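You operate a simulated robot arm through the tools that you are given. There is no shell and no other tool.

The job below is to be done with a simulated two-armed robot. You get a single attempt, and the scene is never put back.

JOB
Take the green crayon and leave it on the top of the orange bench. Then take the small green wheel and put it on the green tray. Then put the orange suction cup on the top of the grey bench away on the top of the grey cart. Then take the blue foam pad and leave it on the black log book. Then fetch the small eye bolt that says "65" from the top of the grey bench and stand it on the round teal pad. Then take the shackle with an orange pin and leave it in the silver steel tray on the turntable top. Then open the left cream drawer. The order counts. Set down upright: small eye bolt.

It is judged by the outcome, as a careful person would: the job done as asked, and still so three seconds after it is handed in. It fails if anything else is knocked over, pushed out of place, dropped, spilled or broken.

ROBOT AND FRAMES
Two 7-joint arms with fingered hands on one trunk, on a base that moves. Base frame: it is fixed to the floor where the robot stands at the start and does not move with it; the origin is under the middle of the robot, x ahead of it, y to its left, z up. Units: cm, rad, N and s.
The left shoulder is at the start at [7, 14.5, 98.7], the right one opposite. With the tool pointing down near the work surface each hand reaches from about 40 to 78 cm from the robot's upright axis, wherever it stands, measured 20 degrees to its own side. Places, roughly: black log book (15x10x3 cm) [-120, -200, 90]; blue foam pad (10x6x2 cm) [-150, -170, 90]; green crayon [50, -325, 100]; green tray (15x19x3 cm) [-80, -270, 90]; left cream drawer [-410, -70, 70]; orange suction cup (4x4x4 cm) [-150, -220, 90]; round teal pad (7x7x2 cm) [-130, -160, 90]; shackle with an orange pin (8x10x3 cm) [-290, -380, 80]; small eye bolt [-100, -200, 100]; small green wheel (8x8x2 cm) [-90, -230, 90]; steel tray (26x20x5 cm) [-230, -390, 70]; top of the grey cart [-70, -1070, 80]; top of the orange bench [250, -300, 80]. Payload 3.5 kg a hand.
Tool frame (each hand has its own): the origin (TCP) lies between the finger pads and is the grasp point; the fingertips stand 2.5 cm ahead of it; z points along the fingers, y is the line along which they close. The gripper opens to 8.8 cm; its body begins 2.9 cm behind the TCP. The gripper is a hand of 4 fingers: y runs from the thumb to the fingers, the wrist lies at [-1.3, -9.7, -16.2] in the tool frame, and closing takes about 1.5 s.
Orientation is that of the tool frame in the base frame, as a unit quaternion [x, y, z, w]. With the fingers straight down and the wrist toward the robot, the tool's x, y and z point along [0, 1, 0], [1, 0, 0] and [0, 0, -1] of the base frame.

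CONTROLS
- The arms move only by the tool drive_tool. It takes "left_series", "right_series" or both (then of equal length, played together; a hand with none holds still); each is a list of rows, each a list of 2 entries, a list of its own where there are three numbers: the shift along the tool's x, y, z in cm, then the turn, a rotation vector about the tool's x, y, z in rad. In form: [[[dx, dy, dz], [wx, wy, wz]], ...]. A call has 1 to 20 rows; each row shifts and turns the commanded pose from where the row before left it, along the tool's axes as they then stand. "left_jaw" and "right_jaw" are, for a hand that has rows, the closure, from 0 (fully open) to 1 (shut), set as the call begins (left out, the last holds). A row lasts 0.2 s, in which the tool goes at most 5 cm and 0.15 rad; a call with a longer step from one row to the next is refused whole, and so is a gripper value outside its range. Where a pose cannot be reached the arm comes as near as it can. A force on the tool above 40 N (or 10 N above the force at the start of the call, whichever is more), or a blocked arm, ends the call early, and 0.2 s more pass. The fingers move at their own pace (about 4.5 cm/s each) and stop on an object; they squeeze with about 21 N. The grip force told is the motor's: it shows also when the fingers shut on nothing. Time passes only in rows, and 0.2 s behind the last, so rows that do not move let the fingers close. It gives the time, the measured TCP pose, the force on the tool (base axes), the opening and the grip force at its end, in the units of the frame above (readings bear some noise), with the torque about the TCP (base axes, N m) and any sound that the robot's microphone picked up, and new pictures: "show" is both (left out), scene, wrist or none (wrist: the cameras of the hands that moved).
- Cameras (640 x 400 px; columns grow to the right, rows downward): "scene" is now at [14.15, 1, 130.95]; the picture's right is [0.12, -0.99, 0.00], its down [-0.51, -0.06, -0.86] and it looks along [0.85, 0.10, -0.51] (base axes); focal length 267 px, centre (320, 200). "left" rides on the left gripper at [-6.4, -8.3, -9.8] in its tool frame; the picture's right is [-0.62, -0.37, 0.69], its down [0.71, -0.63, 0.30] and it looks along [0.32, 0.68, 0.65] (tool axes); focal length 265 px, centre (320, 200). "right" rides on the right gripper at [6.4, -8.3, -9.8] in its tool frame; the picture's right is [-0.62, 0.37, -0.69], its down [-0.71, -0.63, 0.30] and it looks along [-0.32, 0.68, 0.65] (tool axes); focal length 265 px, centre (320, 200). There is no depth. A picture from a camera that has moved, and an enlarged one, comes with that camera's place and axes in the base frame and with its lens.
- raise_lower(by): slides the trunk up (or, below 0, down) by that many cm; the arms and the scene camera ride with it, the base frame stays. It gives what a move gives, with no picture.
- steer(legs): drives the robot by 1 to 6 legs, each [ahead, left, turn to the left] in cm, cm and rad, along the robot's own axes; the way and the turn of a leg run together, so that a leg with both is an arc; at most 150 cm and 3.142 rad a leg. The arms and the cameras ride along, it lands a little off, and it stops where it bumps. It gives what a move gives, and a new picture of the scene camera.
- finger_targets(index, middle, ring, thumb_bend, thumb_turn, hand): sets how far each is bent, from 0 (flat) to 1 (curled in); at 0.3 the hand is open as for a grip, at 0.7 the pads meet at the TCP. One left out holds its place. A second passes; each finger stops where it meets its share of the squeeze, and holds until it gets a number again. A gripper value or a shape takes the hand back. It gives what a move gives, with no picture; readings hold the bend of each and the force on the fingers (four entries, about 0 where the hand has none), thumb and palm. thumb_turn goes from beside the hand (0) to across from the fingers (1), as for a grip.
- hand_shape(shape, hand): the hand has 4 fingers and takes this shape, open, in about a second: jaw (thumb against the fingers, like two jaws); tri (thumb and two fingers); tip (a fingertip pinch); poke (one finger out to press); point (the index stretched); flat (the hand flat); cup (the hand cupped); fist (a fist). The gripper value then closes the fingers along that shape, each until it touches; the sizes above hold for jaw. It gives what a move gives, with no picture.
- pan_tilt(pan, tilt): turns the head with the scene camera to pan (to the left, within 1.501 rad either way) and tilt (down, from -0.506 to 1.204), counted from straight ahead of the robot. It gives what a move gives, and a new picture of the scene camera.
- inspect(camera, box): a new picture of the part [left, top, right, bottom] of that camera's present view, enlarged. It takes no simulated time.
- finish_job(): hands the job in; it is judged then, once.

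Places have to be worked out from the pictures, the camera data and where the tool is seen. Open the grippers and draw the arms clear of the work before you hand the job in, unless the task says otherwise.

The tools are called after ">>>" as a command line: name --argument value ..., lists and objects as JSON in quotes. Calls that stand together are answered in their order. drive_tool: Moves the arms, as the interface text tells. Its arguments: {"type":"object","properties":{"left_series":{"type":"array","items":{"type":"array"}},"left_jaw":{"type":"number"},"right_series":{"type":"array","items":{"type":"array"}},"right_jaw":{"type":"number"},"show":{"type":"string","enum":["both","scene","wrist","none"]}},"required":[]} The other tools are called the same way: raise_lower (by) moves the trunk up or down; hand_shape (shape, hand) gives the hand a shape; finger_targets (index, middle, ring, thumb_bend, thumb_turn, hand) moves the fingers one by one; steer (legs) drives the base; pan_tilt (pan, tilt) turns the head that bears the scene camera; inspect (camera, box) takes an enlarged picture of a part of a camera's view; finish_job () hands the job in.

At the start:

```text
time_s: 0.0
left_eef_pos: [52.08, 20.68, 116.04]
left_tool_rot: [0.707, 0.707, 0.0, -0.001]
left_wrist_force: [0.0, -0.4, 1.0]
left_moment: [0.04, -0.05, 0.0]
left_finger_gap: 8.8
left_grasp_force: 0.0
left_shape: jaw
left_bend: [0.3, 0.3, 0.3, 0.3, 0.98]
left_finger forces: [0.0, 0.1, 0.0, 0.1, 0.0, 0.0]
right_eef_pos: [52.85, -18.78, 116.11]
right_tool_rot: [0.707, 0.707, 0.0, 0.0]
right_wrist_force: [0.5, 0.1, 0.3]
right_moment: [-0.02, -0.04, 0.0]
right_finger_gap: 8.8
right_grasp_force: 0.1
right_shape: jaw
right_bend: [0.3, 0.3, 0.3, 0.3, 0.98]
right_finger forces: [0.0, 0.0, 0.0, 0.1, 0.0, 0.0]
trunk travel left (down, up): [-55.0, 29.0]
robot x, y, heading: [0.01, -0.37, 0.003]
head pan, tilt (commanded): [0.115, 0.538]
```

scene: 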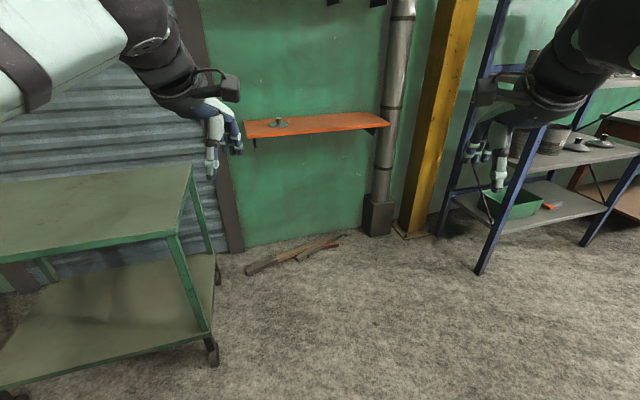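
right: 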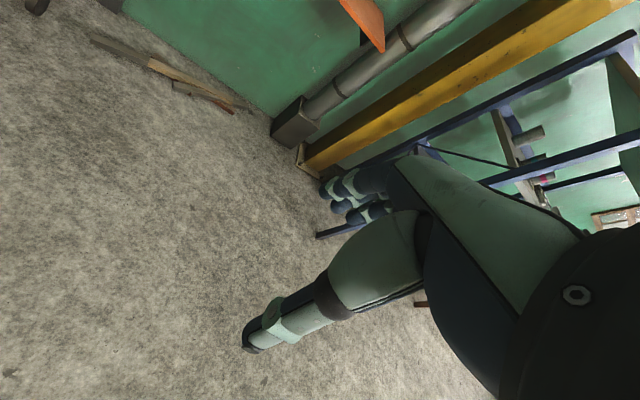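
left: 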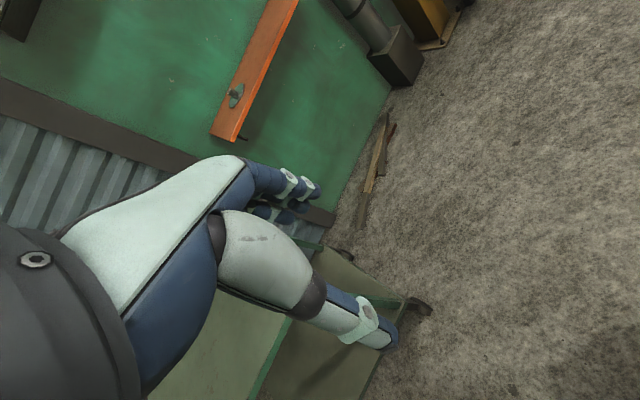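

The start view shows a green cart to the left, an orange shelf ahead and blue shelving to the right. I'll turn the head to the right to look toward the work places at negative y.

>>> pan_tilt --pan -1.4 --tilt 0.3

```text
time_s: 1.6
left_eef_pos: [52.13, 20.77, 115.98]
left_tool_rot: [0.707, 0.707, 0.001, 0.0]
left_wrist_force: [-0.4, -0.5, 0.3]
left_moment: [0.0, 0.01, 0.02]
left_finger_gap: 8.76
left_grasp_force: 0.0
left_shape: jaw
left_bend: [0.3, 0.3, 0.3, 0.3, 0.98]
left_finger forces: [0.0, 0.0, 0.0, 0.0, 0.0, 0.0]
right_eef_pos: [52.92, -18.71, 116.05]
right_tool_rot: [0.707, 0.707, 0.0, -0.001]
right_wrist_force: [0.4, 1.0, -0.9]
right_moment: [-0.04, 0.01, -0.01]
right_finger_gap: 8.75
right_grasp_force: 0.2
right_shape: jaw
right_bend: [0.3, 0.3, 0.3, 0.3, 0.98]
right_finger forces: [0.0, 0.0, 0.0, 0.0, 0.0, 0.0]
trunk travel left (down, up): [-55.0, 29.0]
robot x, y, heading: [-0.03, 0.08, -0.006]
head pan, tilt (commanded): [-1.4, 0.3]
camera scene: at [6.8, -9.24, 133.14], right [-0.99, -0.17, 0.0], down [-0.05, 0.29, -0.96], along [0.16, -0.94, -0.3], focal length 267 px, centre (320, 200)
```

scene: 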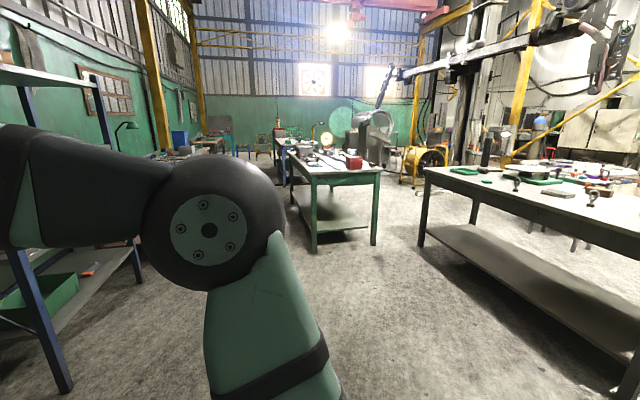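

The room is long in -y. The bench with green tops is near (50,-300) and the grey bench on the right near (-120,-200). I turn the robot in place to face -y.

>>> steer --legs '[[0, 0, -1.57]]'

>>> pan_tilt --pan 0.0 --tilt 0.3

```text
time_s: 6.0
left_eef_pos: [17.57, -53.15, 116.05]
left_tool_rot: [1.0, -0.031, 0.0, 0.0]
left_wrist_force: [-0.8, -0.3, 0.3]
left_moment: [0.04, 0.0, 0.0]
left_finger_gap: 8.78
left_grasp_force: 0.1
left_shape: jaw
left_bend: [0.3, 0.3, 0.3, 0.3, 0.98]
left_finger forces: [0.0, 0.0, 0.0, 0.0, 0.0, 0.1]
right_eef_pos: [-21.84, -51.72, 116.05]
right_tool_rot: [1.0, -0.03, 0.0, 0.0]
right_wrist_force: [-0.4, -0.7, -0.6]
right_moment: [-0.01, 0.02, -0.01]
right_finger_gap: 8.77
right_grasp_force: 0.0
right_shape: jaw
right_bend: [0.3, 0.3, 0.3, 0.3, 0.98]
right_finger forces: [0.0, 0.0, 0.0, 0.1, 0.1, 0.0]
trunk travel left (down, up): [-55.0, 29.0]
robot x, y, heading: [0.07, -0.17, -1.629]
head pan, tilt (commanded): [-1.4, 0.3]
camera scene: at [-9.41, -6.07, 133.14], right [-0.11, 0.99, 0.0], down [0.29, 0.03, -0.96], along [-0.95, -0.1, -0.3], focal length 267 px, centre (320, 200)
```

scene: 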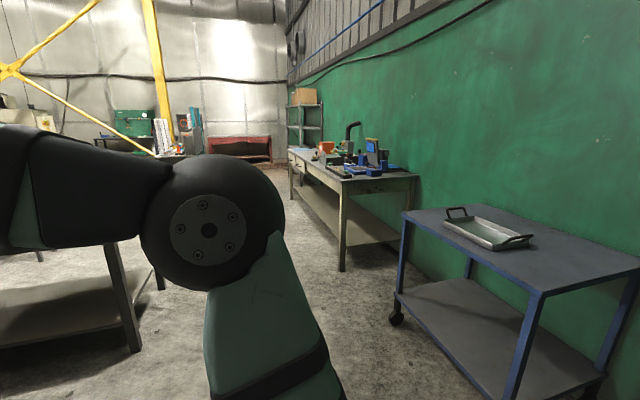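

```text
time_s: 7.5
left_eef_pos: [17.51, -53.28, 116.01]
left_tool_rot: [1.0, -0.031, 0.0, 0.0]
left_wrist_force: [0.4, -0.7, -1.1]
left_moment: [-0.03, 0.01, 0.02]
left_finger_gap: 8.73
left_grasp_force: 0.0
left_shape: jaw
left_bend: [0.3, 0.3, 0.3, 0.3, 0.98]
left_finger forces: [0.1, 0.0, 0.0, 0.0, 0.0, 0.1]
right_eef_pos: [-21.97, -51.65, 116.05]
right_tool_rot: [1.0, -0.031, 0.0, 0.0]
right_wrist_force: [1.0, 1.0, 0.3]
right_moment: [-0.01, 0.0, 0.01]
right_finger_gap: 8.77
right_grasp_force: 0.0
right_shape: jaw
right_bend: [0.3, 0.3, 0.3, 0.3, 0.98]
right_finger forces: [0.0, 0.1, 0.0, 0.0, 0.1, 0.1]
trunk travel left (down, up): [-55.0, 29.0]
robot x, y, heading: [-0.44, 0.25, -1.632]
head pan, tilt (commanded): [0.0, 0.3]
camera scene: at [-0.71, -14.37, 133.14], right [-1.0, 0.06, 0.0], down [0.02, 0.3, -0.96], along [-0.06, -0.95, -0.3], focal length 267 px, centre (320, 200)
```

scene: 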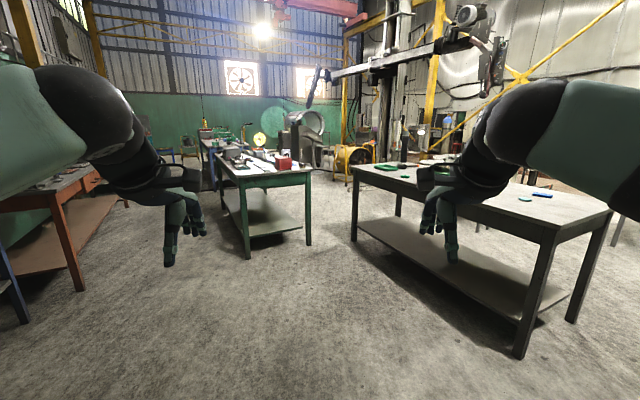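

I zoom in on the green bench and grey bench to identify the items.

>>> inspect --camera "scene" --box '[180, 110, 340, 210]'

>>> inspect --camera "scene" --box '[340, 140, 500, 240]'

>>> inspect --camera "scene" --box '[480, 140, 640, 240]'

>>> inspect --camera "scene" --box '[0, 110, 200, 235]'

```text
4.00 times, centred on (260, 160) of scene
camera zoom: at [-0.71, -14.37, 133.14], right [-1.0, 0.06, 0.0], down [0.02, 0.3, -0.96], along [-0.06, -0.95, -0.3], focal length 1070 px, centre (560, 360)
```

zoom: 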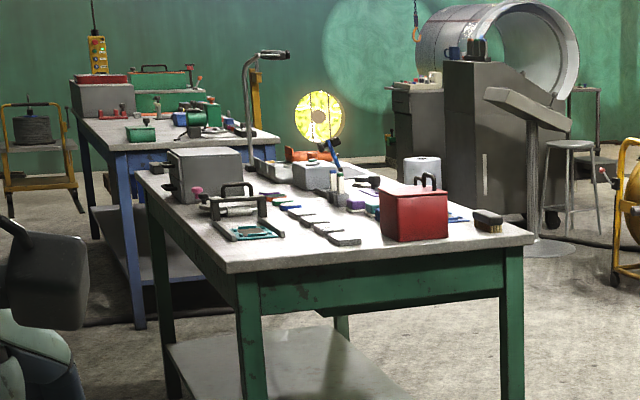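

```text
4.00 times, centred on (420, 190) of scene
camera zoom: at [-0.71, -14.37, 133.14], right [-1.0, 0.06, 0.0], down [0.02, 0.3, -0.96], along [-0.06, -0.95, -0.3], focal length 1070 px, centre (-80, 240)
```

zoom: 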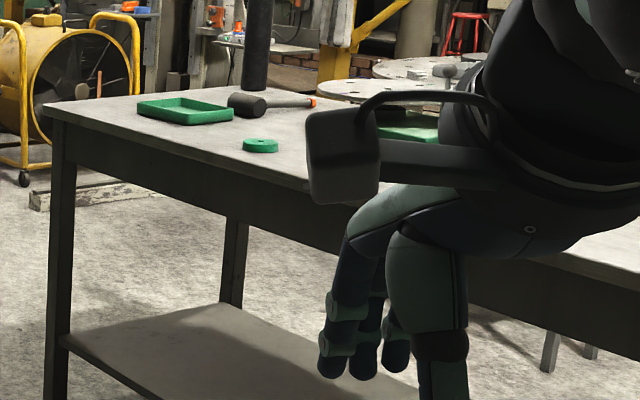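

```text
4.00 times, centred on (560, 190) of scene
camera zoom: at [-0.71, -14.37, 133.14], right [-1.0, 0.06, 0.0], down [0.02, 0.3, -0.96], along [-0.06, -0.95, -0.3], focal length 1070 px, centre (-640, 240)
```

zoom: 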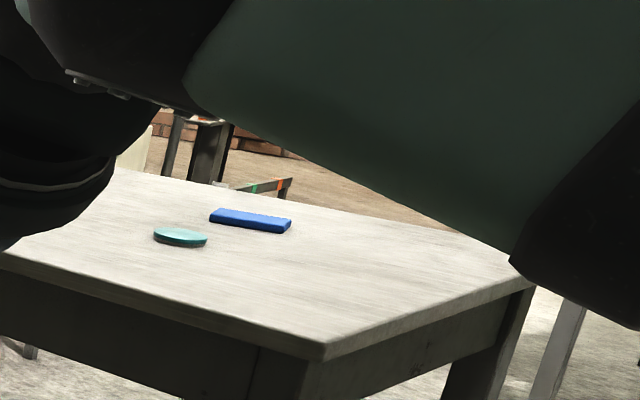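

```text
3.20 times, centred on (100, 172) of scene
camera zoom: at [-0.71, -14.37, 133.14], right [-1.0, 0.06, 0.0], down [0.02, 0.3, -0.96], along [-0.06, -0.95, -0.3], focal length 856 px, centre (1024, 288)
```

zoom: 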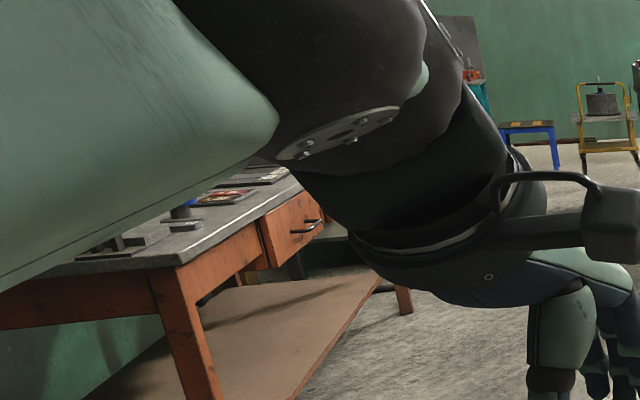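

The crayon should be among the coloured items on the green bench; the aisle between that bench and the orange bench on the left seems about 120 cm wide. I drive diagonally into the aisle entrance.

>>> steer --legs '[[100, 60, 0], [100, 60, 0.0]]'

>>> pan_tilt --pan -0.5 --tilt 0.45

```text
time_s: 19.0
left_eef_pos: [127.73, -260.01, 115.95]
left_tool_rot: [1.0, -0.028, 0.001, 0.0]
left_wrist_force: [0.6, -0.5, -0.5]
left_moment: [0.0, -0.02, -0.02]
left_finger_gap: 8.76
left_grasp_force: 0.1
left_shape: jaw
left_bend: [0.3, 0.3, 0.3, 0.3, 0.98]
left_finger forces: [0.0, 0.0, 0.0, 0.1, 0.0, 0.0]
right_eef_pos: [88.34, -258.54, 115.98]
right_tool_rot: [1.0, -0.028, 0.0, -0.001]
right_wrist_force: [0.0, 0.3, -0.2]
right_moment: [0.02, 0.0, -0.02]
right_finger_gap: 8.74
right_grasp_force: 0.0
right_shape: jaw
right_bend: [0.3, 0.3, 0.3, 0.3, 0.98]
right_finger forces: [0.0, 0.0, 0.0, 0.1, 0.0, 0.0]
trunk travel left (down, up): [-55.0, 29.0]
robot x, y, heading: [110.24, -206.88, -1.627]
head pan, tilt (commanded): [0.0, 0.3]
camera scene: at [109.35, -221.22, 133.14], right [-1.0, 0.06, 0.0], down [0.02, 0.3, -0.96], along [-0.05, -0.95, -0.3], focal length 267 px, centre (320, 200)
```

scene: 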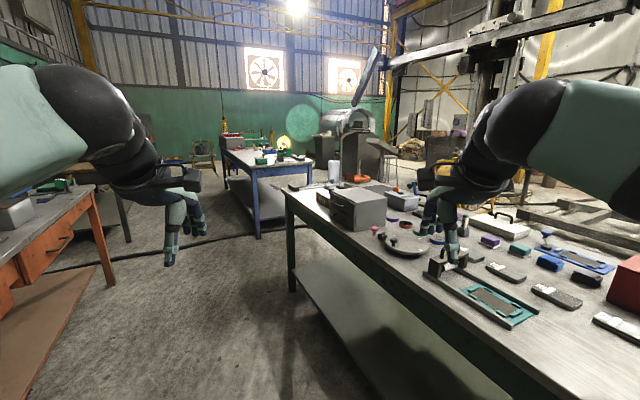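

```text
time_s: 19.9
left_eef_pos: [127.73, -260.06, 116.0]
left_tool_rot: [1.0, -0.028, 0.0, 0.0]
left_wrist_force: [0.0, -0.1, -0.2]
left_moment: [0.01, 0.01, 0.03]
left_finger_gap: 8.74
left_grasp_force: 0.1
left_shape: jaw
left_bend: [0.3, 0.3, 0.3, 0.3, 0.98]
left_finger forces: [0.0, 0.1, 0.0, 0.0, 0.0, 0.0]
right_eef_pos: [88.3, -258.6, 116.03]
right_tool_rot: [1.0, -0.029, 0.001, 0.001]
right_wrist_force: [0.0, -0.5, -0.8]
right_moment: [-0.01, -0.01, 0.0]
right_finger_gap: 8.77
right_grasp_force: 0.1
right_shape: jaw
right_bend: [0.3, 0.3, 0.3, 0.3, 0.98]
right_finger forces: [0.0, 0.0, 0.0, 0.1, 0.0, 0.0]
trunk travel left (down, up): [-55.0, 29.0]
robot x, y, heading: [109.86, -206.83, -1.623]
head pan, tilt (commanded): [-0.499, 0.45]
camera scene: at [105.04, -219.71, 131.75], right [-0.85, 0.53, 0.0], down [0.23, 0.37, -0.9], along [-0.47, -0.77, -0.44], focal length 267 px, centre (320, 200)
```

scene: 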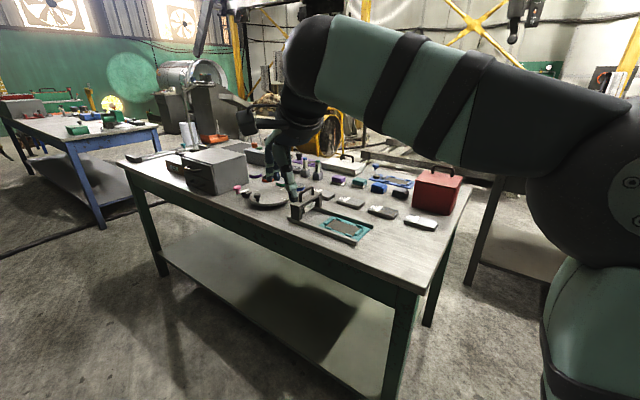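

The green bench carries many small items; I zoom in on them to find the crayon.

>>> inspect --camera "scene" --box '[170, 130, 330, 230]'

>>> inspect --camera "scene" --box '[310, 140, 470, 240]'

```text
4.00 times, centred on (250, 180) of scene
camera zoom: at [105.04, -219.71, 131.75], right [-0.85, 0.53, 0.0], down [0.23, 0.37, -0.9], along [-0.47, -0.77, -0.44], focal length 1070 px, centre (600, 280)
```

zoom: 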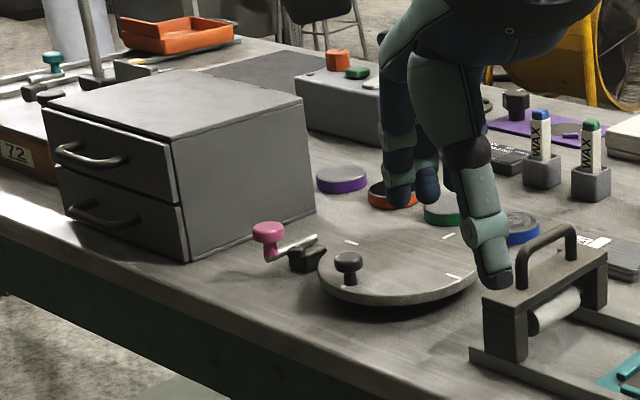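

```text
4.00 times, centred on (390, 190) of scene
camera zoom: at [105.04, -219.71, 131.75], right [-0.85, 0.53, 0.0], down [0.23, 0.37, -0.9], along [-0.47, -0.77, -0.44], focal length 1070 px, centre (40, 240)
```

zoom: 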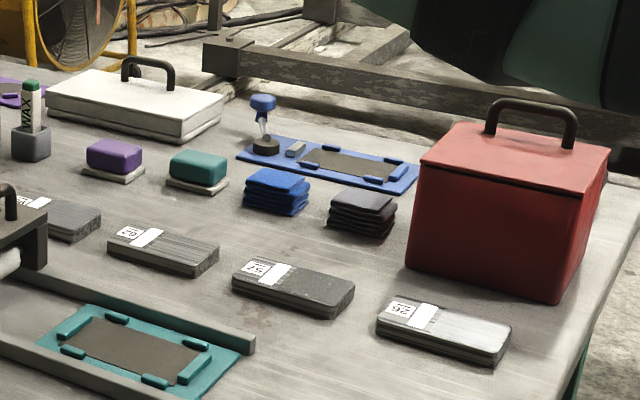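

The green crayon is the "WAX" stick with a green tip standing in a small block, next to a blue one, roughly at (51,-310). The bench is turned about 22°. I raise the trunk for clearance, drive into the aisle and turn to face the bench.

>>> raise_lower --by 12

>>> steer --legs '[[88, 32, 0], [0, 0, -1.12]]'

>>> pan_tilt --pan 0.0 --tilt 0.7

```text
time_s: 21.4
left_eef_pos: [127.79, -260.09, 127.94]
left_tool_rot: [1.0, -0.028, 0.0, 0.0]
left_wrist_force: [0.7, -1.1, -0.3]
left_moment: [0.0, 0.05, 0.02]
left_finger_gap: 8.74
left_grasp_force: 0.1
left_shape: jaw
left_bend: [0.3, 0.3, 0.3, 0.3, 0.98]
left_finger forces: [0.1, 0.0, 0.0, 0.0, 0.1, 0.0]
right_eef_pos: [88.18, -258.55, 127.94]
right_tool_rot: [1.0, -0.028, 0.0, 0.0]
right_wrist_force: [0.0, 0.1, -0.5]
right_moment: [-0.02, 0.01, -0.03]
right_finger_gap: 8.76
right_grasp_force: 0.1
right_shape: jaw
right_bend: [0.3, 0.3, 0.3, 0.3, 0.98]
right_finger forces: [0.0, 0.0, 0.0, 0.0, 0.0, 0.1]
trunk travel left (down, up): [-67.0, 17.0]
robot x, y, heading: [109.71, -206.98, -1.623]
head pan, tilt (commanded): [-0.499, 0.45]
```

```text
time_s: 29.2
left_eef_pos: [97.7, -338.12, 127.91]
left_tool_rot: [0.837, -0.547, 0.001, 0.0]
left_wrist_force: [-0.2, 0.7, -0.5]
left_moment: [-0.03, -0.02, -0.01]
left_finger_gap: 8.76
left_grasp_force: 0.1
left_shape: jaw
left_bend: [0.3, 0.3, 0.3, 0.3, 0.98]
left_finger forces: [0.1, 0.1, 0.0, 0.0, 0.0, 0.1]
right_eef_pos: [81.14, -302.22, 128.04]
right_tool_rot: [0.837, -0.547, 0.0, 0.001]
right_wrist_force: [0.1, 0.4, 0.4]
right_moment: [-0.01, 0.01, 0.0]
right_finger_gap: 8.76
right_grasp_force: 0.0
right_shape: jaw
right_bend: [0.3, 0.3, 0.3, 0.3, 0.98]
right_finger forces: [0.1, 0.0, 0.0, 0.1, 0.0, 0.0]
trunk travel left (down, up): [-67.0, 17.0]
robot x, y, heading: [137.05, -298.0, -2.727]
head pan, tilt (commanded): [-0.499, 0.45]
camera scene: at [123.48, -299.38, 143.75], right [0.08, 1.0, 0.0], down [0.43, -0.04, -0.9], along [-0.9, 0.08, -0.44], focal length 267 px, centre (320, 200)
```

scene: 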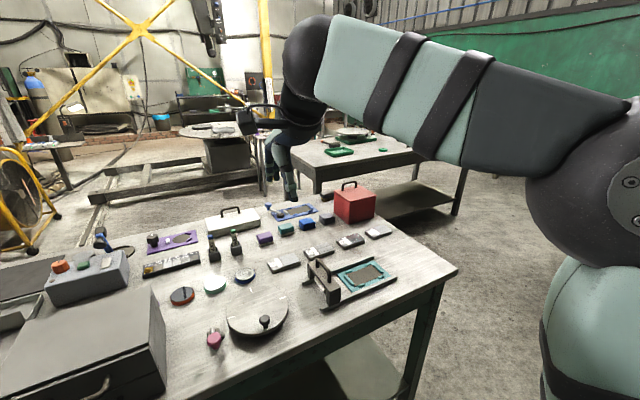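

```text
time_s: 30.1
left_eef_pos: [97.7, -338.02, 128.16]
left_tool_rot: [0.838, -0.546, 0.0, 0.0]
left_wrist_force: [-0.3, -0.1, 0.4]
left_moment: [0.01, -0.01, -0.01]
left_finger_gap: 8.77
left_grasp_force: 0.0
left_shape: jaw
left_bend: [0.3, 0.3, 0.3, 0.3, 0.98]
left_finger forces: [0.0, 0.0, 0.0, 0.0, 0.1, 0.0]
right_eef_pos: [81.14, -302.07, 127.97]
right_tool_rot: [0.837, -0.547, 0.0, 0.0]
right_wrist_force: [0.2, -0.1, 0.4]
right_moment: [0.02, -0.02, 0.0]
right_finger_gap: 8.75
right_grasp_force: 0.0
right_shape: jaw
right_bend: [0.3, 0.3, 0.3, 0.3, 0.98]
right_finger forces: [0.0, 0.0, 0.1, 0.0, 0.1, 0.1]
trunk travel left (down, up): [-67.0, 17.0]
robot x, y, heading: [137.12, -298.06, -2.723]
head pan, tilt (commanded): [0.0, 0.7]
camera scene: at [124.85, -303.55, 141.54], right [-0.4, 0.92, 0.0], down [0.59, 0.26, -0.77], along [-0.7, -0.31, -0.64], focal length 267 px, centre (320, 200)
```

scene: 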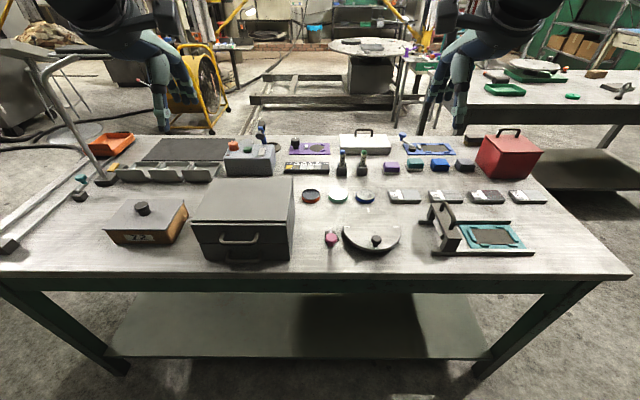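

Now facing the bench squarely. I zoom on the crayons and the foreground objects.

>>> inspect --camera "scene" --box '[280, 110, 440, 210]'

>>> inspect --camera "right" --box '[0, 0, 640, 400]'

>>> inspect --camera "left" --box '[0, 0, 640, 400]'

```text
4.00 times, centred on (360, 160) of scene
camera zoom: at [124.85, -303.55, 141.54], right [-0.4, 0.92, 0.0], down [0.59, 0.26, -0.77], along [-0.7, -0.31, -0.64], focal length 1070 px, centre (160, 360)
```

zoom: 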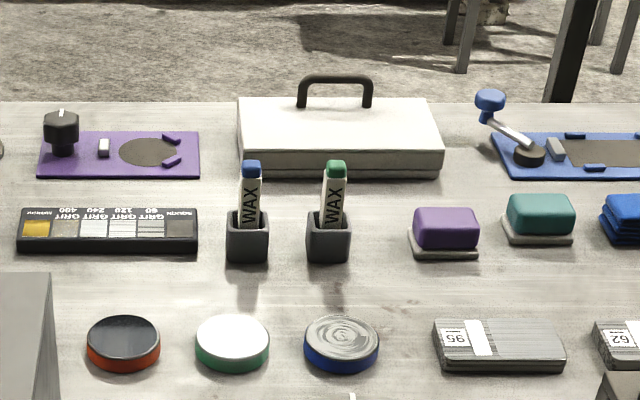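

```text
1.00 times, centred on (320, 200) of right (not enlarged: the box is as wide or as high as the picture)
camera zoom: at [91.34, -304.82, 137.79], right [-0.59, 0.42, 0.69], down [0.29, 0.91, -0.3], along [-0.76, 0.02, -0.65], focal length 265 px, centre (320, 200)
```

zoom: 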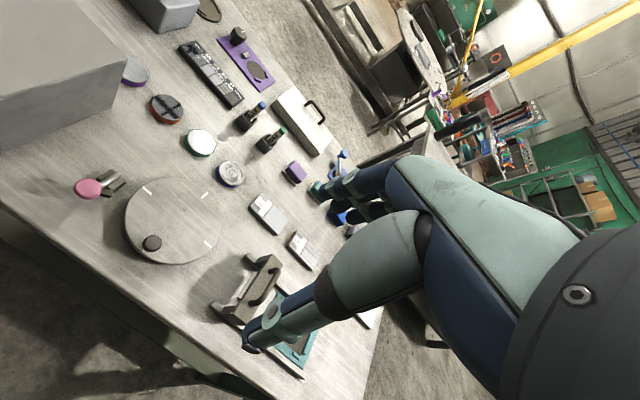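

```text
1.00 times, centred on (320, 200) of left (not enlarged: the box is as wide or as high as the picture)
camera zoom: at [102.9, -328.8, 137.69], right [0.09, 0.72, -0.69], down [0.86, -0.4, -0.3], along [-0.5, -0.57, -0.65], focal length 265 px, centre (320, 200)
```

zoom: 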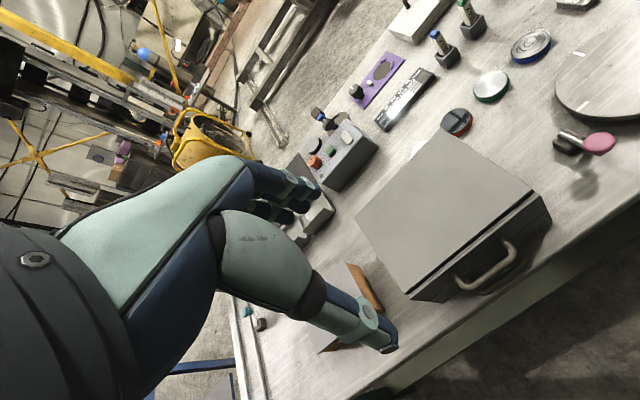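

Triangulating from head and right wrist cameras gives the green crayon's tip near (40.4,-323.8,92.5), with the bench top near z=83; the bench's near edge is about 52 cm ahead of my axis. I look down to see how far my base protrudes, so I know how close I can get.

>>> pan_tilt --pan 0.0 --tilt 1.2

```text
time_s: 31.0
left_eef_pos: [97.69, -338.17, 128.0]
left_tool_rot: [0.837, -0.547, 0.0, 0.0]
left_wrist_force: [1.0, -0.2, -0.3]
left_moment: [0.03, -0.03, 0.03]
left_finger_gap: 8.75
left_grasp_force: 0.1
left_shape: jaw
left_bend: [0.3, 0.3, 0.3, 0.3, 0.98]
left_finger forces: [0.1, 0.1, 0.1, 0.1, 0.0, 0.0]
right_eef_pos: [81.18, -302.24, 128.0]
right_tool_rot: [0.837, -0.547, 0.0, -0.001]
right_wrist_force: [-1.9, 0.6, -0.5]
right_moment: [0.01, 0.01, -0.01]
right_finger_gap: 8.75
right_grasp_force: 0.1
right_shape: jaw
right_bend: [0.3, 0.3, 0.3, 0.3, 0.98]
right_finger forces: [0.0, 0.1, 0.0, 0.0, 0.0, 0.0]
trunk travel left (down, up): [-67.0, 17.0]
robot x, y, heading: [136.88, -297.9, -2.726]
head pan, tilt (commanded): [0.0, 1.201]
camera scene: at [127.5, -302.4, 137.94], right [-0.4, 0.92, 0.0], down [0.85, 0.38, -0.36], along [-0.33, -0.15, -0.93], focal length 267 px, centre (320, 200)
```

scene: 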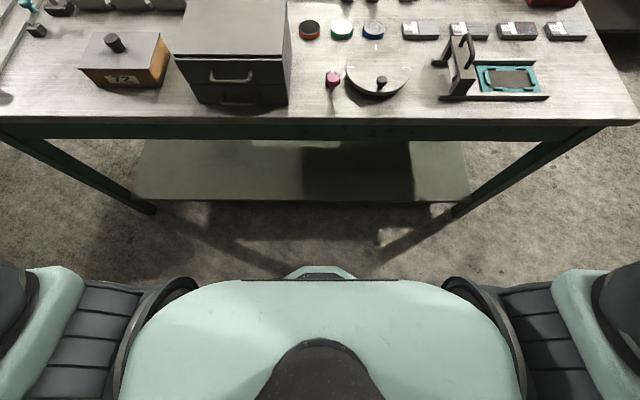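

My base seems to protrude about 27 cm ahead of the axis, and the bench's lower shelf starts about 58 cm ahead, so I can go forward ~23 cm. That puts the crayon at ~75 cm forward, 16 cm right, near the limit of the right hand.

>>> steer --legs '[[23, 0, 0]]'

>>> pan_tilt --pan -0.15 --tilt 0.7

>>> inspect --camera "right" --box '[0, 0, 640, 400]'

```text
time_s: 32.8
left_eef_pos: [76.98, -346.96, 128.05]
left_tool_rot: [0.837, -0.547, -0.001, 0.001]
left_wrist_force: [0.8, 0.6, -0.1]
left_moment: [-0.01, -0.05, -0.05]
left_finger_gap: 8.77
left_grasp_force: 0.0
left_shape: jaw
left_bend: [0.3, 0.3, 0.3, 0.3, 0.98]
left_finger forces: [0.0, 0.0, 0.1, 0.1, 0.0, 0.0]
right_eef_pos: [60.52, -311.08, 128.18]
right_tool_rot: [0.837, -0.548, -0.001, 0.0]
right_wrist_force: [0.0, -0.1, -0.2]
right_moment: [0.04, -0.02, -0.01]
right_finger_gap: 8.76
right_grasp_force: 0.1
right_shape: jaw
right_bend: [0.3, 0.3, 0.3, 0.3, 0.98]
right_finger forces: [0.0, 0.1, 0.0, 0.0, 0.0, 0.0]
trunk travel left (down, up): [-67.0, 17.0]
robot x, y, heading: [116.24, -307.5, -2.729]
head pan, tilt (commanded): [0.0, 1.201]
camera scene: at [106.88, -311.39, 137.95], right [-0.4, 0.92, 0.0], down [0.85, 0.37, -0.36], along [-0.33, -0.15, -0.93], focal length 267 px, centre (320, 200)
```

scene: 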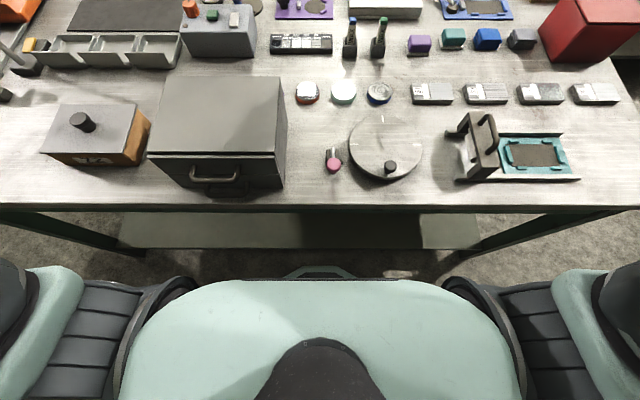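

```text
time_s: 33.7
left_eef_pos: [76.84, -347.08, 128.06]
left_tool_rot: [0.837, -0.547, 0.0, 0.001]
left_wrist_force: [0.0, 0.3, -0.3]
left_moment: [-0.01, 0.0, -0.01]
left_finger_gap: 8.75
left_grasp_force: 0.1
left_shape: jaw
left_bend: [0.3, 0.3, 0.3, 0.3, 0.98]
left_finger forces: [0.0, 0.1, 0.1, 0.0, 0.0, 0.0]
right_eef_pos: [60.37, -311.26, 127.93]
right_tool_rot: [0.837, -0.548, 0.0, 0.0]
right_wrist_force: [0.4, 0.0, 0.0]
right_moment: [-0.02, 0.02, -0.02]
right_finger_gap: 8.77
right_grasp_force: 0.1
right_shape: jaw
right_bend: [0.3, 0.3, 0.3, 0.3, 0.98]
right_finger forces: [0.0, 0.0, 0.1, 0.0, 0.1, 0.0]
trunk travel left (down, up): [-67.0, 17.0]
robot x, y, heading: [116.49, -307.26, -2.727]
head pan, tilt (commanded): [-0.15, 0.7]
camera scene: at [103.68, -311.41, 141.53], right [-0.26, 0.97, 0.0], down [0.62, 0.17, -0.76], along [-0.74, -0.2, -0.64], focal length 267 px, centre (320, 200)
```

scene: 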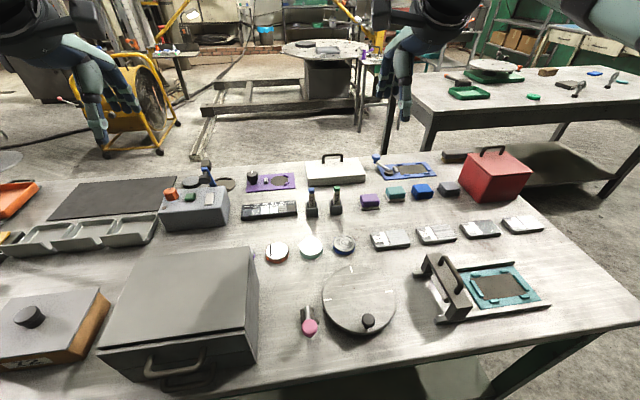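

```text
1.00 times, centred on (320, 200) of right (not enlarged: the box is as wide or as high as the picture)
camera zoom: at [70.59, -313.77, 137.82], right [-0.59, 0.42, 0.69], down [0.29, 0.91, -0.3], along [-0.76, 0.02, -0.65], focal length 265 px, centre (320, 200)
```

zoom: 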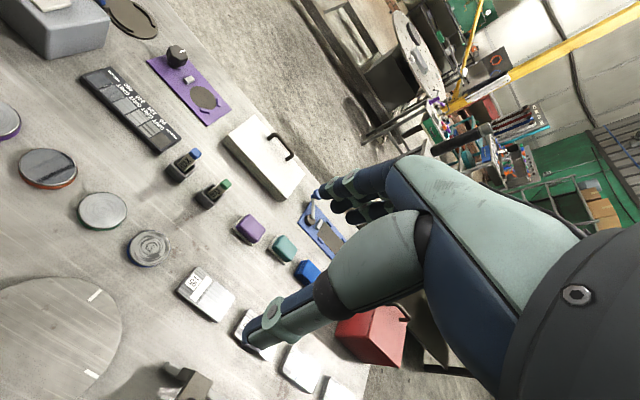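

I moved up as planned. I zoom on the crayon in both cameras to refine its position.

>>> inspect --camera "scene" --box '[280, 160, 400, 235]'

>>> inspect --camera "right" --box '[140, 130, 300, 230]'

```text
5.33 times, centred on (340, 198) of scene
camera zoom: at [103.68, -311.41, 141.53], right [-0.26, 0.97, 0.0], down [0.62, 0.17, -0.76], along [-0.74, -0.2, -0.64], focal length 1426 px, centre (213, 213)
```

zoom: 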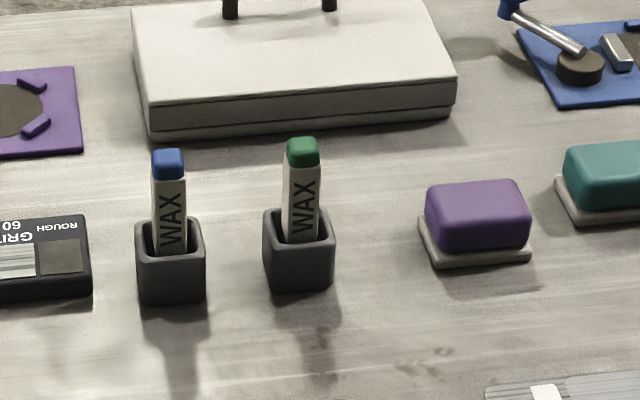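

```text
4.00 times, centred on (220, 180) of right
camera zoom: at [70.59, -313.77, 137.82], right [-0.59, 0.42, 0.69], down [0.29, 0.91, -0.3], along [-0.76, 0.02, -0.65], focal length 1062 px, centre (720, 280)
```

zoom: 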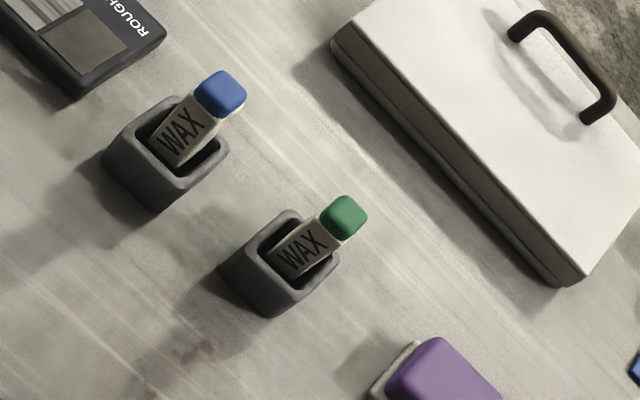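

Refined: the green tip is at (41.5,-323.1,93.3), the holder rim at z≈88.5. I move the right hand forward over it at height and descend part way, then check.

>>> drive_tool --right_series '[[[0.44, 2.69, 0], [0, 0, 0]], [[0.44, 2.69, 0], [0, 0, 0]], [[0.44, 2.69, 0], [0, 0, 0]], [[0.44, 2.69, 0], [0, 0, 0]], [[0.44, 2.69, 0], [0, 0, 0]], [[0.44, 2.69, 0], [0, 0, 0]], [[0.44, 2.69, 0], [0, 0, 0]], [[0.44, 2.69, 0], [0, 0, 0]], [[0, 0, 3], [0, 0, 0]], [[0, 0, 3], [0, 0, 0]], [[0, 0, 3], [0, 0, 0]], [[0, 0, 3], [0, 0, 0]], [[0, 0, 3], [0, 0, 0]], [[0, 0, 3], [0, 0, 0]], [[0, 0, 3], [0, 0, 0]], [[0, 0, 0], [0, 0, 0]], [[0, 0, 0], [0, 0, 0]]]' --right_jaw 0 --show "both"

```text
time_s: 37.3
left_eef_pos: [76.85, -347.04, 128.01]
left_tool_rot: [0.837, -0.548, 0.0, 0.001]
left_wrist_force: [1.3, 0.5, -0.1]
left_moment: [-0.02, -0.02, -0.02]
left_finger_gap: 8.76
left_grasp_force: 0.1
left_shape: jaw
left_bend: [0.3, 0.3, 0.3, 0.3, 0.98]
left_finger forces: [0.0, 0.0, 0.0, 0.0, 0.1, 0.0]
right_eef_pos: [49.34, -318.79, 105.68]
right_tool_rot: [0.836, -0.548, 0.0, 0.001]
right_wrist_force: [0.3, 0.0, 0.0]
right_moment: [-0.01, 0.03, -0.01]
right_finger_gap: 8.79
right_grasp_force: 0.0
right_shape: jaw
right_bend: [0.3, 0.3, 0.3, 0.3, 0.98]
right_finger forces: [0.1, 0.0, 0.1, 0.0, 0.1, 0.0]
right hand out of reach, approached as far as the arm can: row 5, 6, 7, 8
trunk travel left (down, up): [-67.0, 17.0]
robot x, y, heading: [116.01, -306.72, -2.731]
head pan, tilt (commanded): [-0.15, 0.7]
camera scene: at [103.65, -311.42, 141.53], right [-0.26, 0.97, 0.0], down [0.62, 0.17, -0.76], along [-0.74, -0.2, -0.64], focal length 267 px, centre (320, 200)
camera right: at [59.45, -321.33, 115.45], right [-0.59, 0.42, 0.69], down [0.29, 0.91, -0.3], along [-0.76, 0.02, -0.65], focal length 265 px, centre (320, 200)
```

scene: 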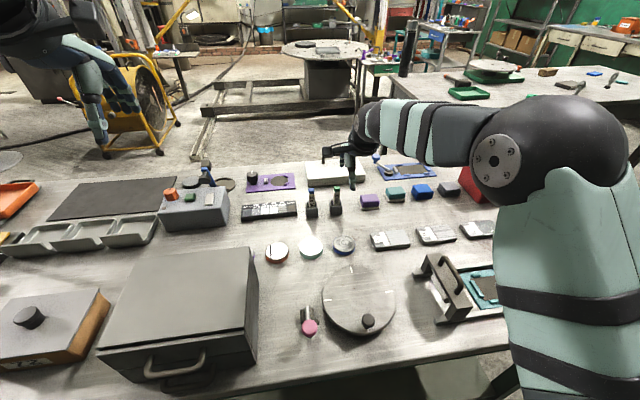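
right: 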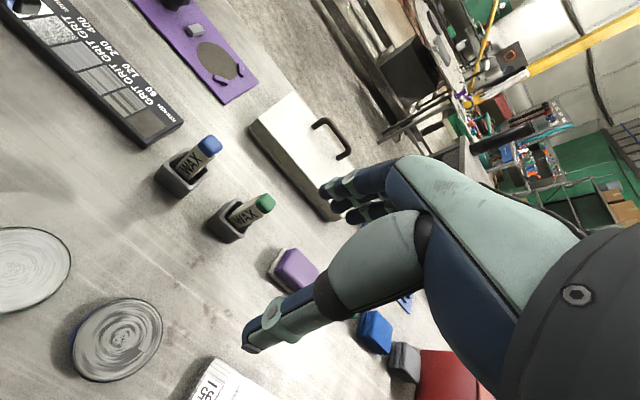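

The hand was limited by reach at height; it is now at (49.3,-318.8,105.7). I lower a bit and try forward the remaining 8 cm, where the reach is better.

>>> drive_tool --right_series '[[[0, 0, 2], [0, 0, 0]], [[0, 0, 2], [0, 0, 0]], [[0.16, 1.4, 0], [0, 0, 0]], [[0.16, 1.4, 0], [0, 0, 0]], [[0.16, 1.4, 0], [0, 0, 0]], [[0.16, 1.4, 0], [0, 0, 0]], [[0.16, 1.4, 0], [0, 0, 0]], [[0.16, 1.4, 0], [0, 0, 0]], [[0, 0, 0], [0, 0, 0]], [[0, 0, 0], [0, 0, 0]]]' --show "both"

```text
time_s: 39.5
left_eef_pos: [76.71, -346.98, 127.95]
left_tool_rot: [0.837, -0.548, 0.0, 0.0]
left_wrist_force: [-0.1, 1.0, 0.2]
left_moment: [-0.02, -0.01, 0.0]
left_finger_gap: 8.76
left_grasp_force: 0.0
left_shape: jaw
left_bend: [0.3, 0.3, 0.3, 0.3, 0.98]
left_finger forces: [0.0, 0.1, 0.0, 0.2, 0.1, 0.0]
right_eef_pos: [41.86, -322.95, 101.51]
right_tool_rot: [0.836, -0.548, -0.001, 0.0]
right_wrist_force: [0.0, 0.4, 0.5]
right_moment: [-0.02, -0.02, 0.02]
right_finger_gap: 8.76
right_grasp_force: 0.0
right_shape: jaw
right_bend: [0.3, 0.3, 0.3, 0.3, 0.98]
right_finger forces: [0.1, 0.0, 0.1, 0.0, 0.1, 0.0]
trunk travel left (down, up): [-67.0, 17.0]
robot x, y, heading: [116.25, -306.64, -2.73]
head pan, tilt (commanded): [-0.15, 0.7]
camera scene: at [103.64, -311.42, 141.53], right [-0.26, 0.97, 0.0], down [0.62, 0.17, -0.76], along [-0.74, -0.2, -0.64], focal length 267 px, centre (320, 200)
camera right: at [52.12, -325.56, 111.34], right [-0.59, 0.42, 0.69], down [0.29, 0.91, -0.3], along [-0.76, 0.02, -0.65], focal length 265 px, centre (320, 200)
```

scene: 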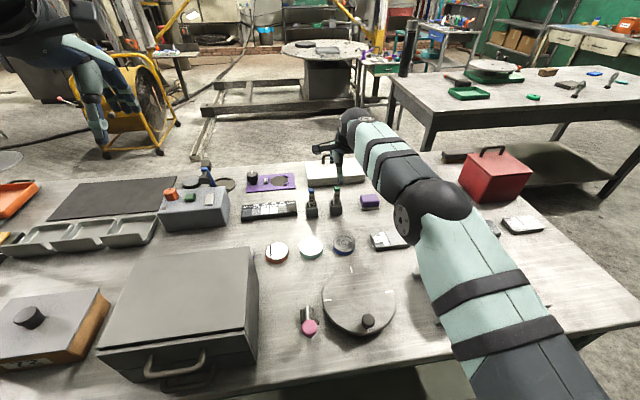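
right: 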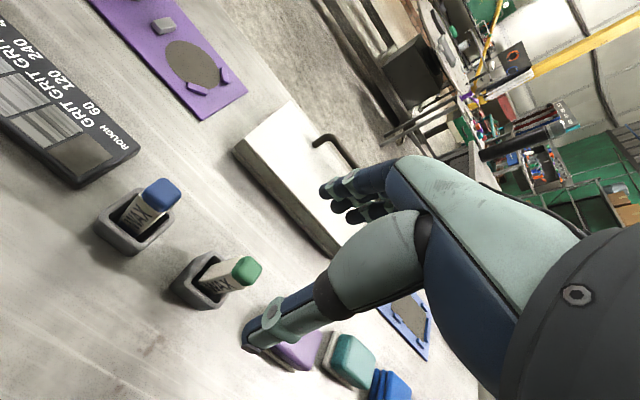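

The hand is now above the crayon at z=101.5. I zoom the wrist view to verify alignment before descending.

>>> inspect --camera "right" --box '[160, 210, 352, 330]'

>>> inspect --camera "scene" --box '[290, 120, 410, 220]'

```text
3.33 times, centred on (256, 270) of right
camera zoom: at [52.12, -325.56, 111.34], right [-0.59, 0.42, 0.69], down [0.29, 0.91, -0.3], along [-0.76, 0.02, -0.65], focal length 885 px, centre (533, -33)
```

zoom: 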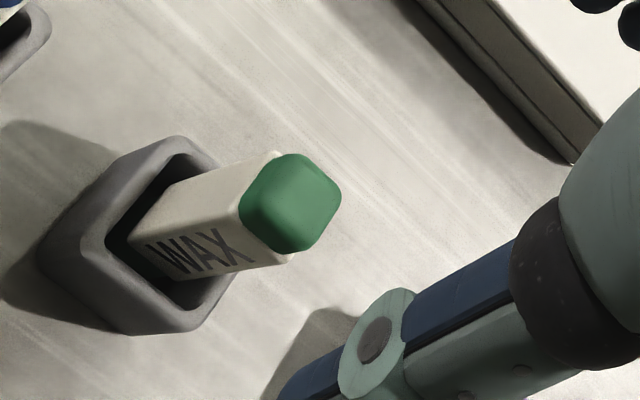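

```text
4.00 times, centred on (350, 170) of scene
camera zoom: at [103.64, -311.42, 141.53], right [-0.26, 0.97, 0.0], down [0.62, 0.17, -0.76], along [-0.74, -0.2, -0.64], focal length 1070 px, centre (200, 320)
```

zoom: 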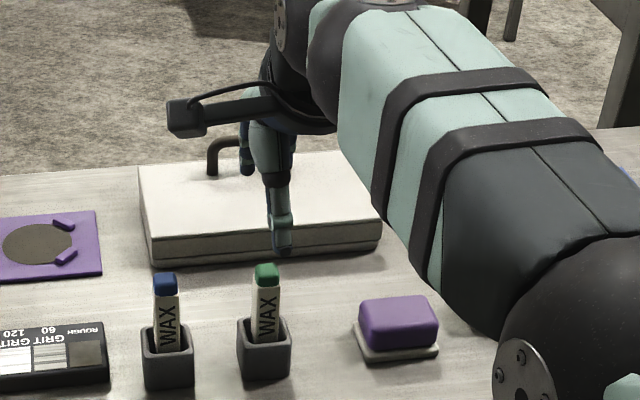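

Alignment checks out to within half a centimetre. I descend straight down to z≈91.5 with the hand open.

>>> drive_tool --right_series '[[[0, 0, 1.5], [0, 0, 0]], [[0, 0, 1.5], [0, 0, 0]], [[0, 0, 1.5], [0, 0, 0]], [[0, 0, 1.5], [0, 0, 0]], [[0, 0, 1.0], [0, 0, 0]], [[0, 0, 1.0], [0, 0, 0]], [[0, 0, 1.0], [0, 0, 0]], [[0, 0, 1.0], [0, 0, 0]], [[0, 0, 0], [0, 0, 0]]]' --show "both"

>>> inspect --camera "scene" --box '[290, 140, 410, 240]'

```text
time_s: 41.5
left_eef_pos: [76.78, -346.96, 128.05]
left_tool_rot: [0.837, -0.547, 0.0, 0.001]
left_wrist_force: [-0.7, -0.2, 0.2]
left_moment: [0.0, 0.02, -0.03]
left_finger_gap: 8.75
left_grasp_force: 0.1
left_shape: jaw
left_bend: [0.3, 0.3, 0.3, 0.3, 0.98]
left_finger forces: [0.0, 0.0, 0.0, 0.1, 0.1, 0.0]
right_eef_pos: [41.79, -322.89, 91.57]
right_tool_rot: [0.837, -0.548, 0.0, 0.0]
right_wrist_force: [0.2, -0.3, -0.3]
right_moment: [-0.02, -0.03, 0.01]
right_finger_gap: 8.76
right_grasp_force: 0.1
right_shape: jaw
right_bend: [0.3, 0.3, 0.3, 0.3, 0.98]
right_finger forces: [0.1, 0.1, 0.0, 0.0, 0.1, 0.0]
trunk travel left (down, up): [-67.0, 17.0]
robot x, y, heading: [116.24, -307.38, -2.733]
head pan, tilt (commanded): [-0.15, 0.7]
camera scene: at [103.65, -311.42, 141.53], right [-0.26, 0.97, 0.0], down [0.62, 0.17, -0.76], along [-0.74, -0.2, -0.64], focal length 267 px, centre (320, 200)
camera right: at [52.06, -325.57, 101.41], right [-0.58, 0.42, 0.69], down [0.29, 0.91, -0.3], along [-0.76, 0.02, -0.65], focal length 265 px, centre (320, 200)
```

scene: 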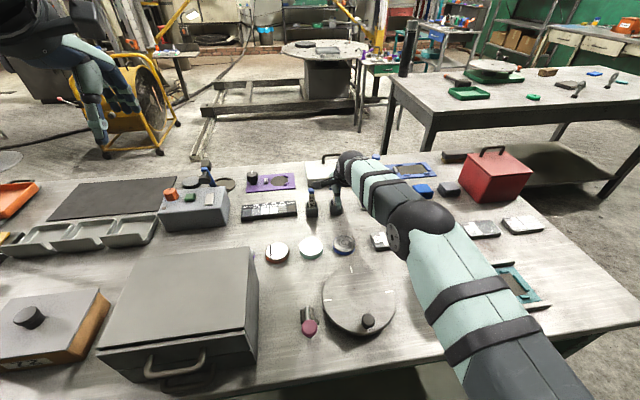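
right: 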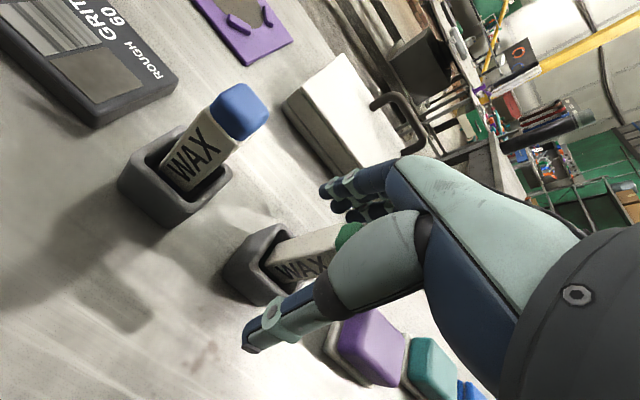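

```text
4.00 times, centred on (350, 190) of scene
camera zoom: at [103.65, -311.42, 141.53], right [-0.26, 0.97, 0.0], down [0.62, 0.17, -0.76], along [-0.74, -0.2, -0.64], focal length 1070 px, centre (200, 240)
```

zoom: 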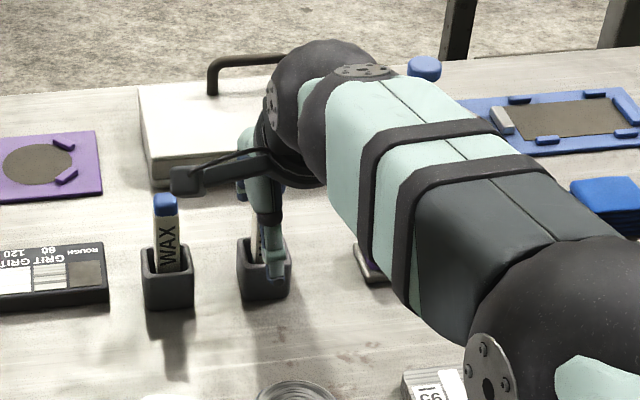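

The crayon sits between thumb and fingers with the fingertips just above the holder rim. I close the hand.

>>> drive_tool --right_series '[[[0, 0, 0], [0, 0, 0]], [[0, 0, 0], [0, 0, 0]], [[0, 0, 0], [0, 0, 0]], [[0, 0, 0], [0, 0, 0]], [[0, 0, 0], [0, 0, 0]], [[0, 0, 0], [0, 0, 0]], [[0, 0, 0], [0, 0, 0]], [[0, 0, 0], [0, 0, 0]], [[0, 0, 0], [0, 0, 0]]]' --right_jaw 1 --show "both"

```text
time_s: 43.5
left_eef_pos: [76.79, -347.07, 128.01]
left_tool_rot: [0.837, -0.548, 0.0, 0.0]
left_wrist_force: [-0.2, 0.6, -0.8]
left_moment: [-0.01, -0.01, 0.0]
left_finger_gap: 8.77
left_grasp_force: 0.1
left_shape: jaw
left_bend: [0.3, 0.3, 0.3, 0.3, 0.98]
left_finger forces: [0.1, 0.0, 0.0, 0.0, 0.1, 0.0]
right_eef_pos: [41.8, -322.96, 91.67]
right_tool_rot: [0.837, -0.548, -0.001, 0.0]
right_wrist_force: [-1.0, -0.1, 0.3]
right_moment: [-0.01, 0.01, 0.02]
right_finger_gap: 1.24
right_grasp_force: 21.3
right_shape: jaw
right_bend: [0.72, 0.62, 0.7, 0.74, 1.0]
right_finger forces: [11.8, 6.5, 0.0, 0.0, 18.2, 0.0]
trunk travel left (down, up): [-67.0, 17.0]
robot x, y, heading: [116.75, -307.15, -2.726]
head pan, tilt (commanded): [-0.15, 0.7]
camera scene: at [103.63, -311.42, 141.53], right [-0.26, 0.97, 0.0], down [0.62, 0.17, -0.76], along [-0.74, -0.2, -0.64], focal length 267 px, centre (320, 200)
camera right: at [52.05, -325.56, 101.42], right [-0.59, 0.42, 0.69], down [0.29, 0.91, -0.3], along [-0.76, 0.02, -0.65], focal length 265 px, centre (320, 200)
```

scene: 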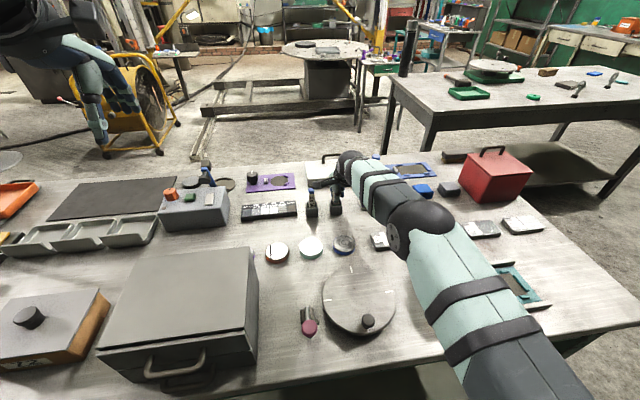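
right: 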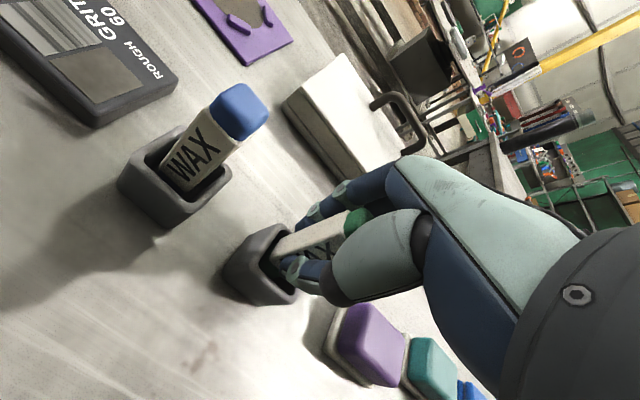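

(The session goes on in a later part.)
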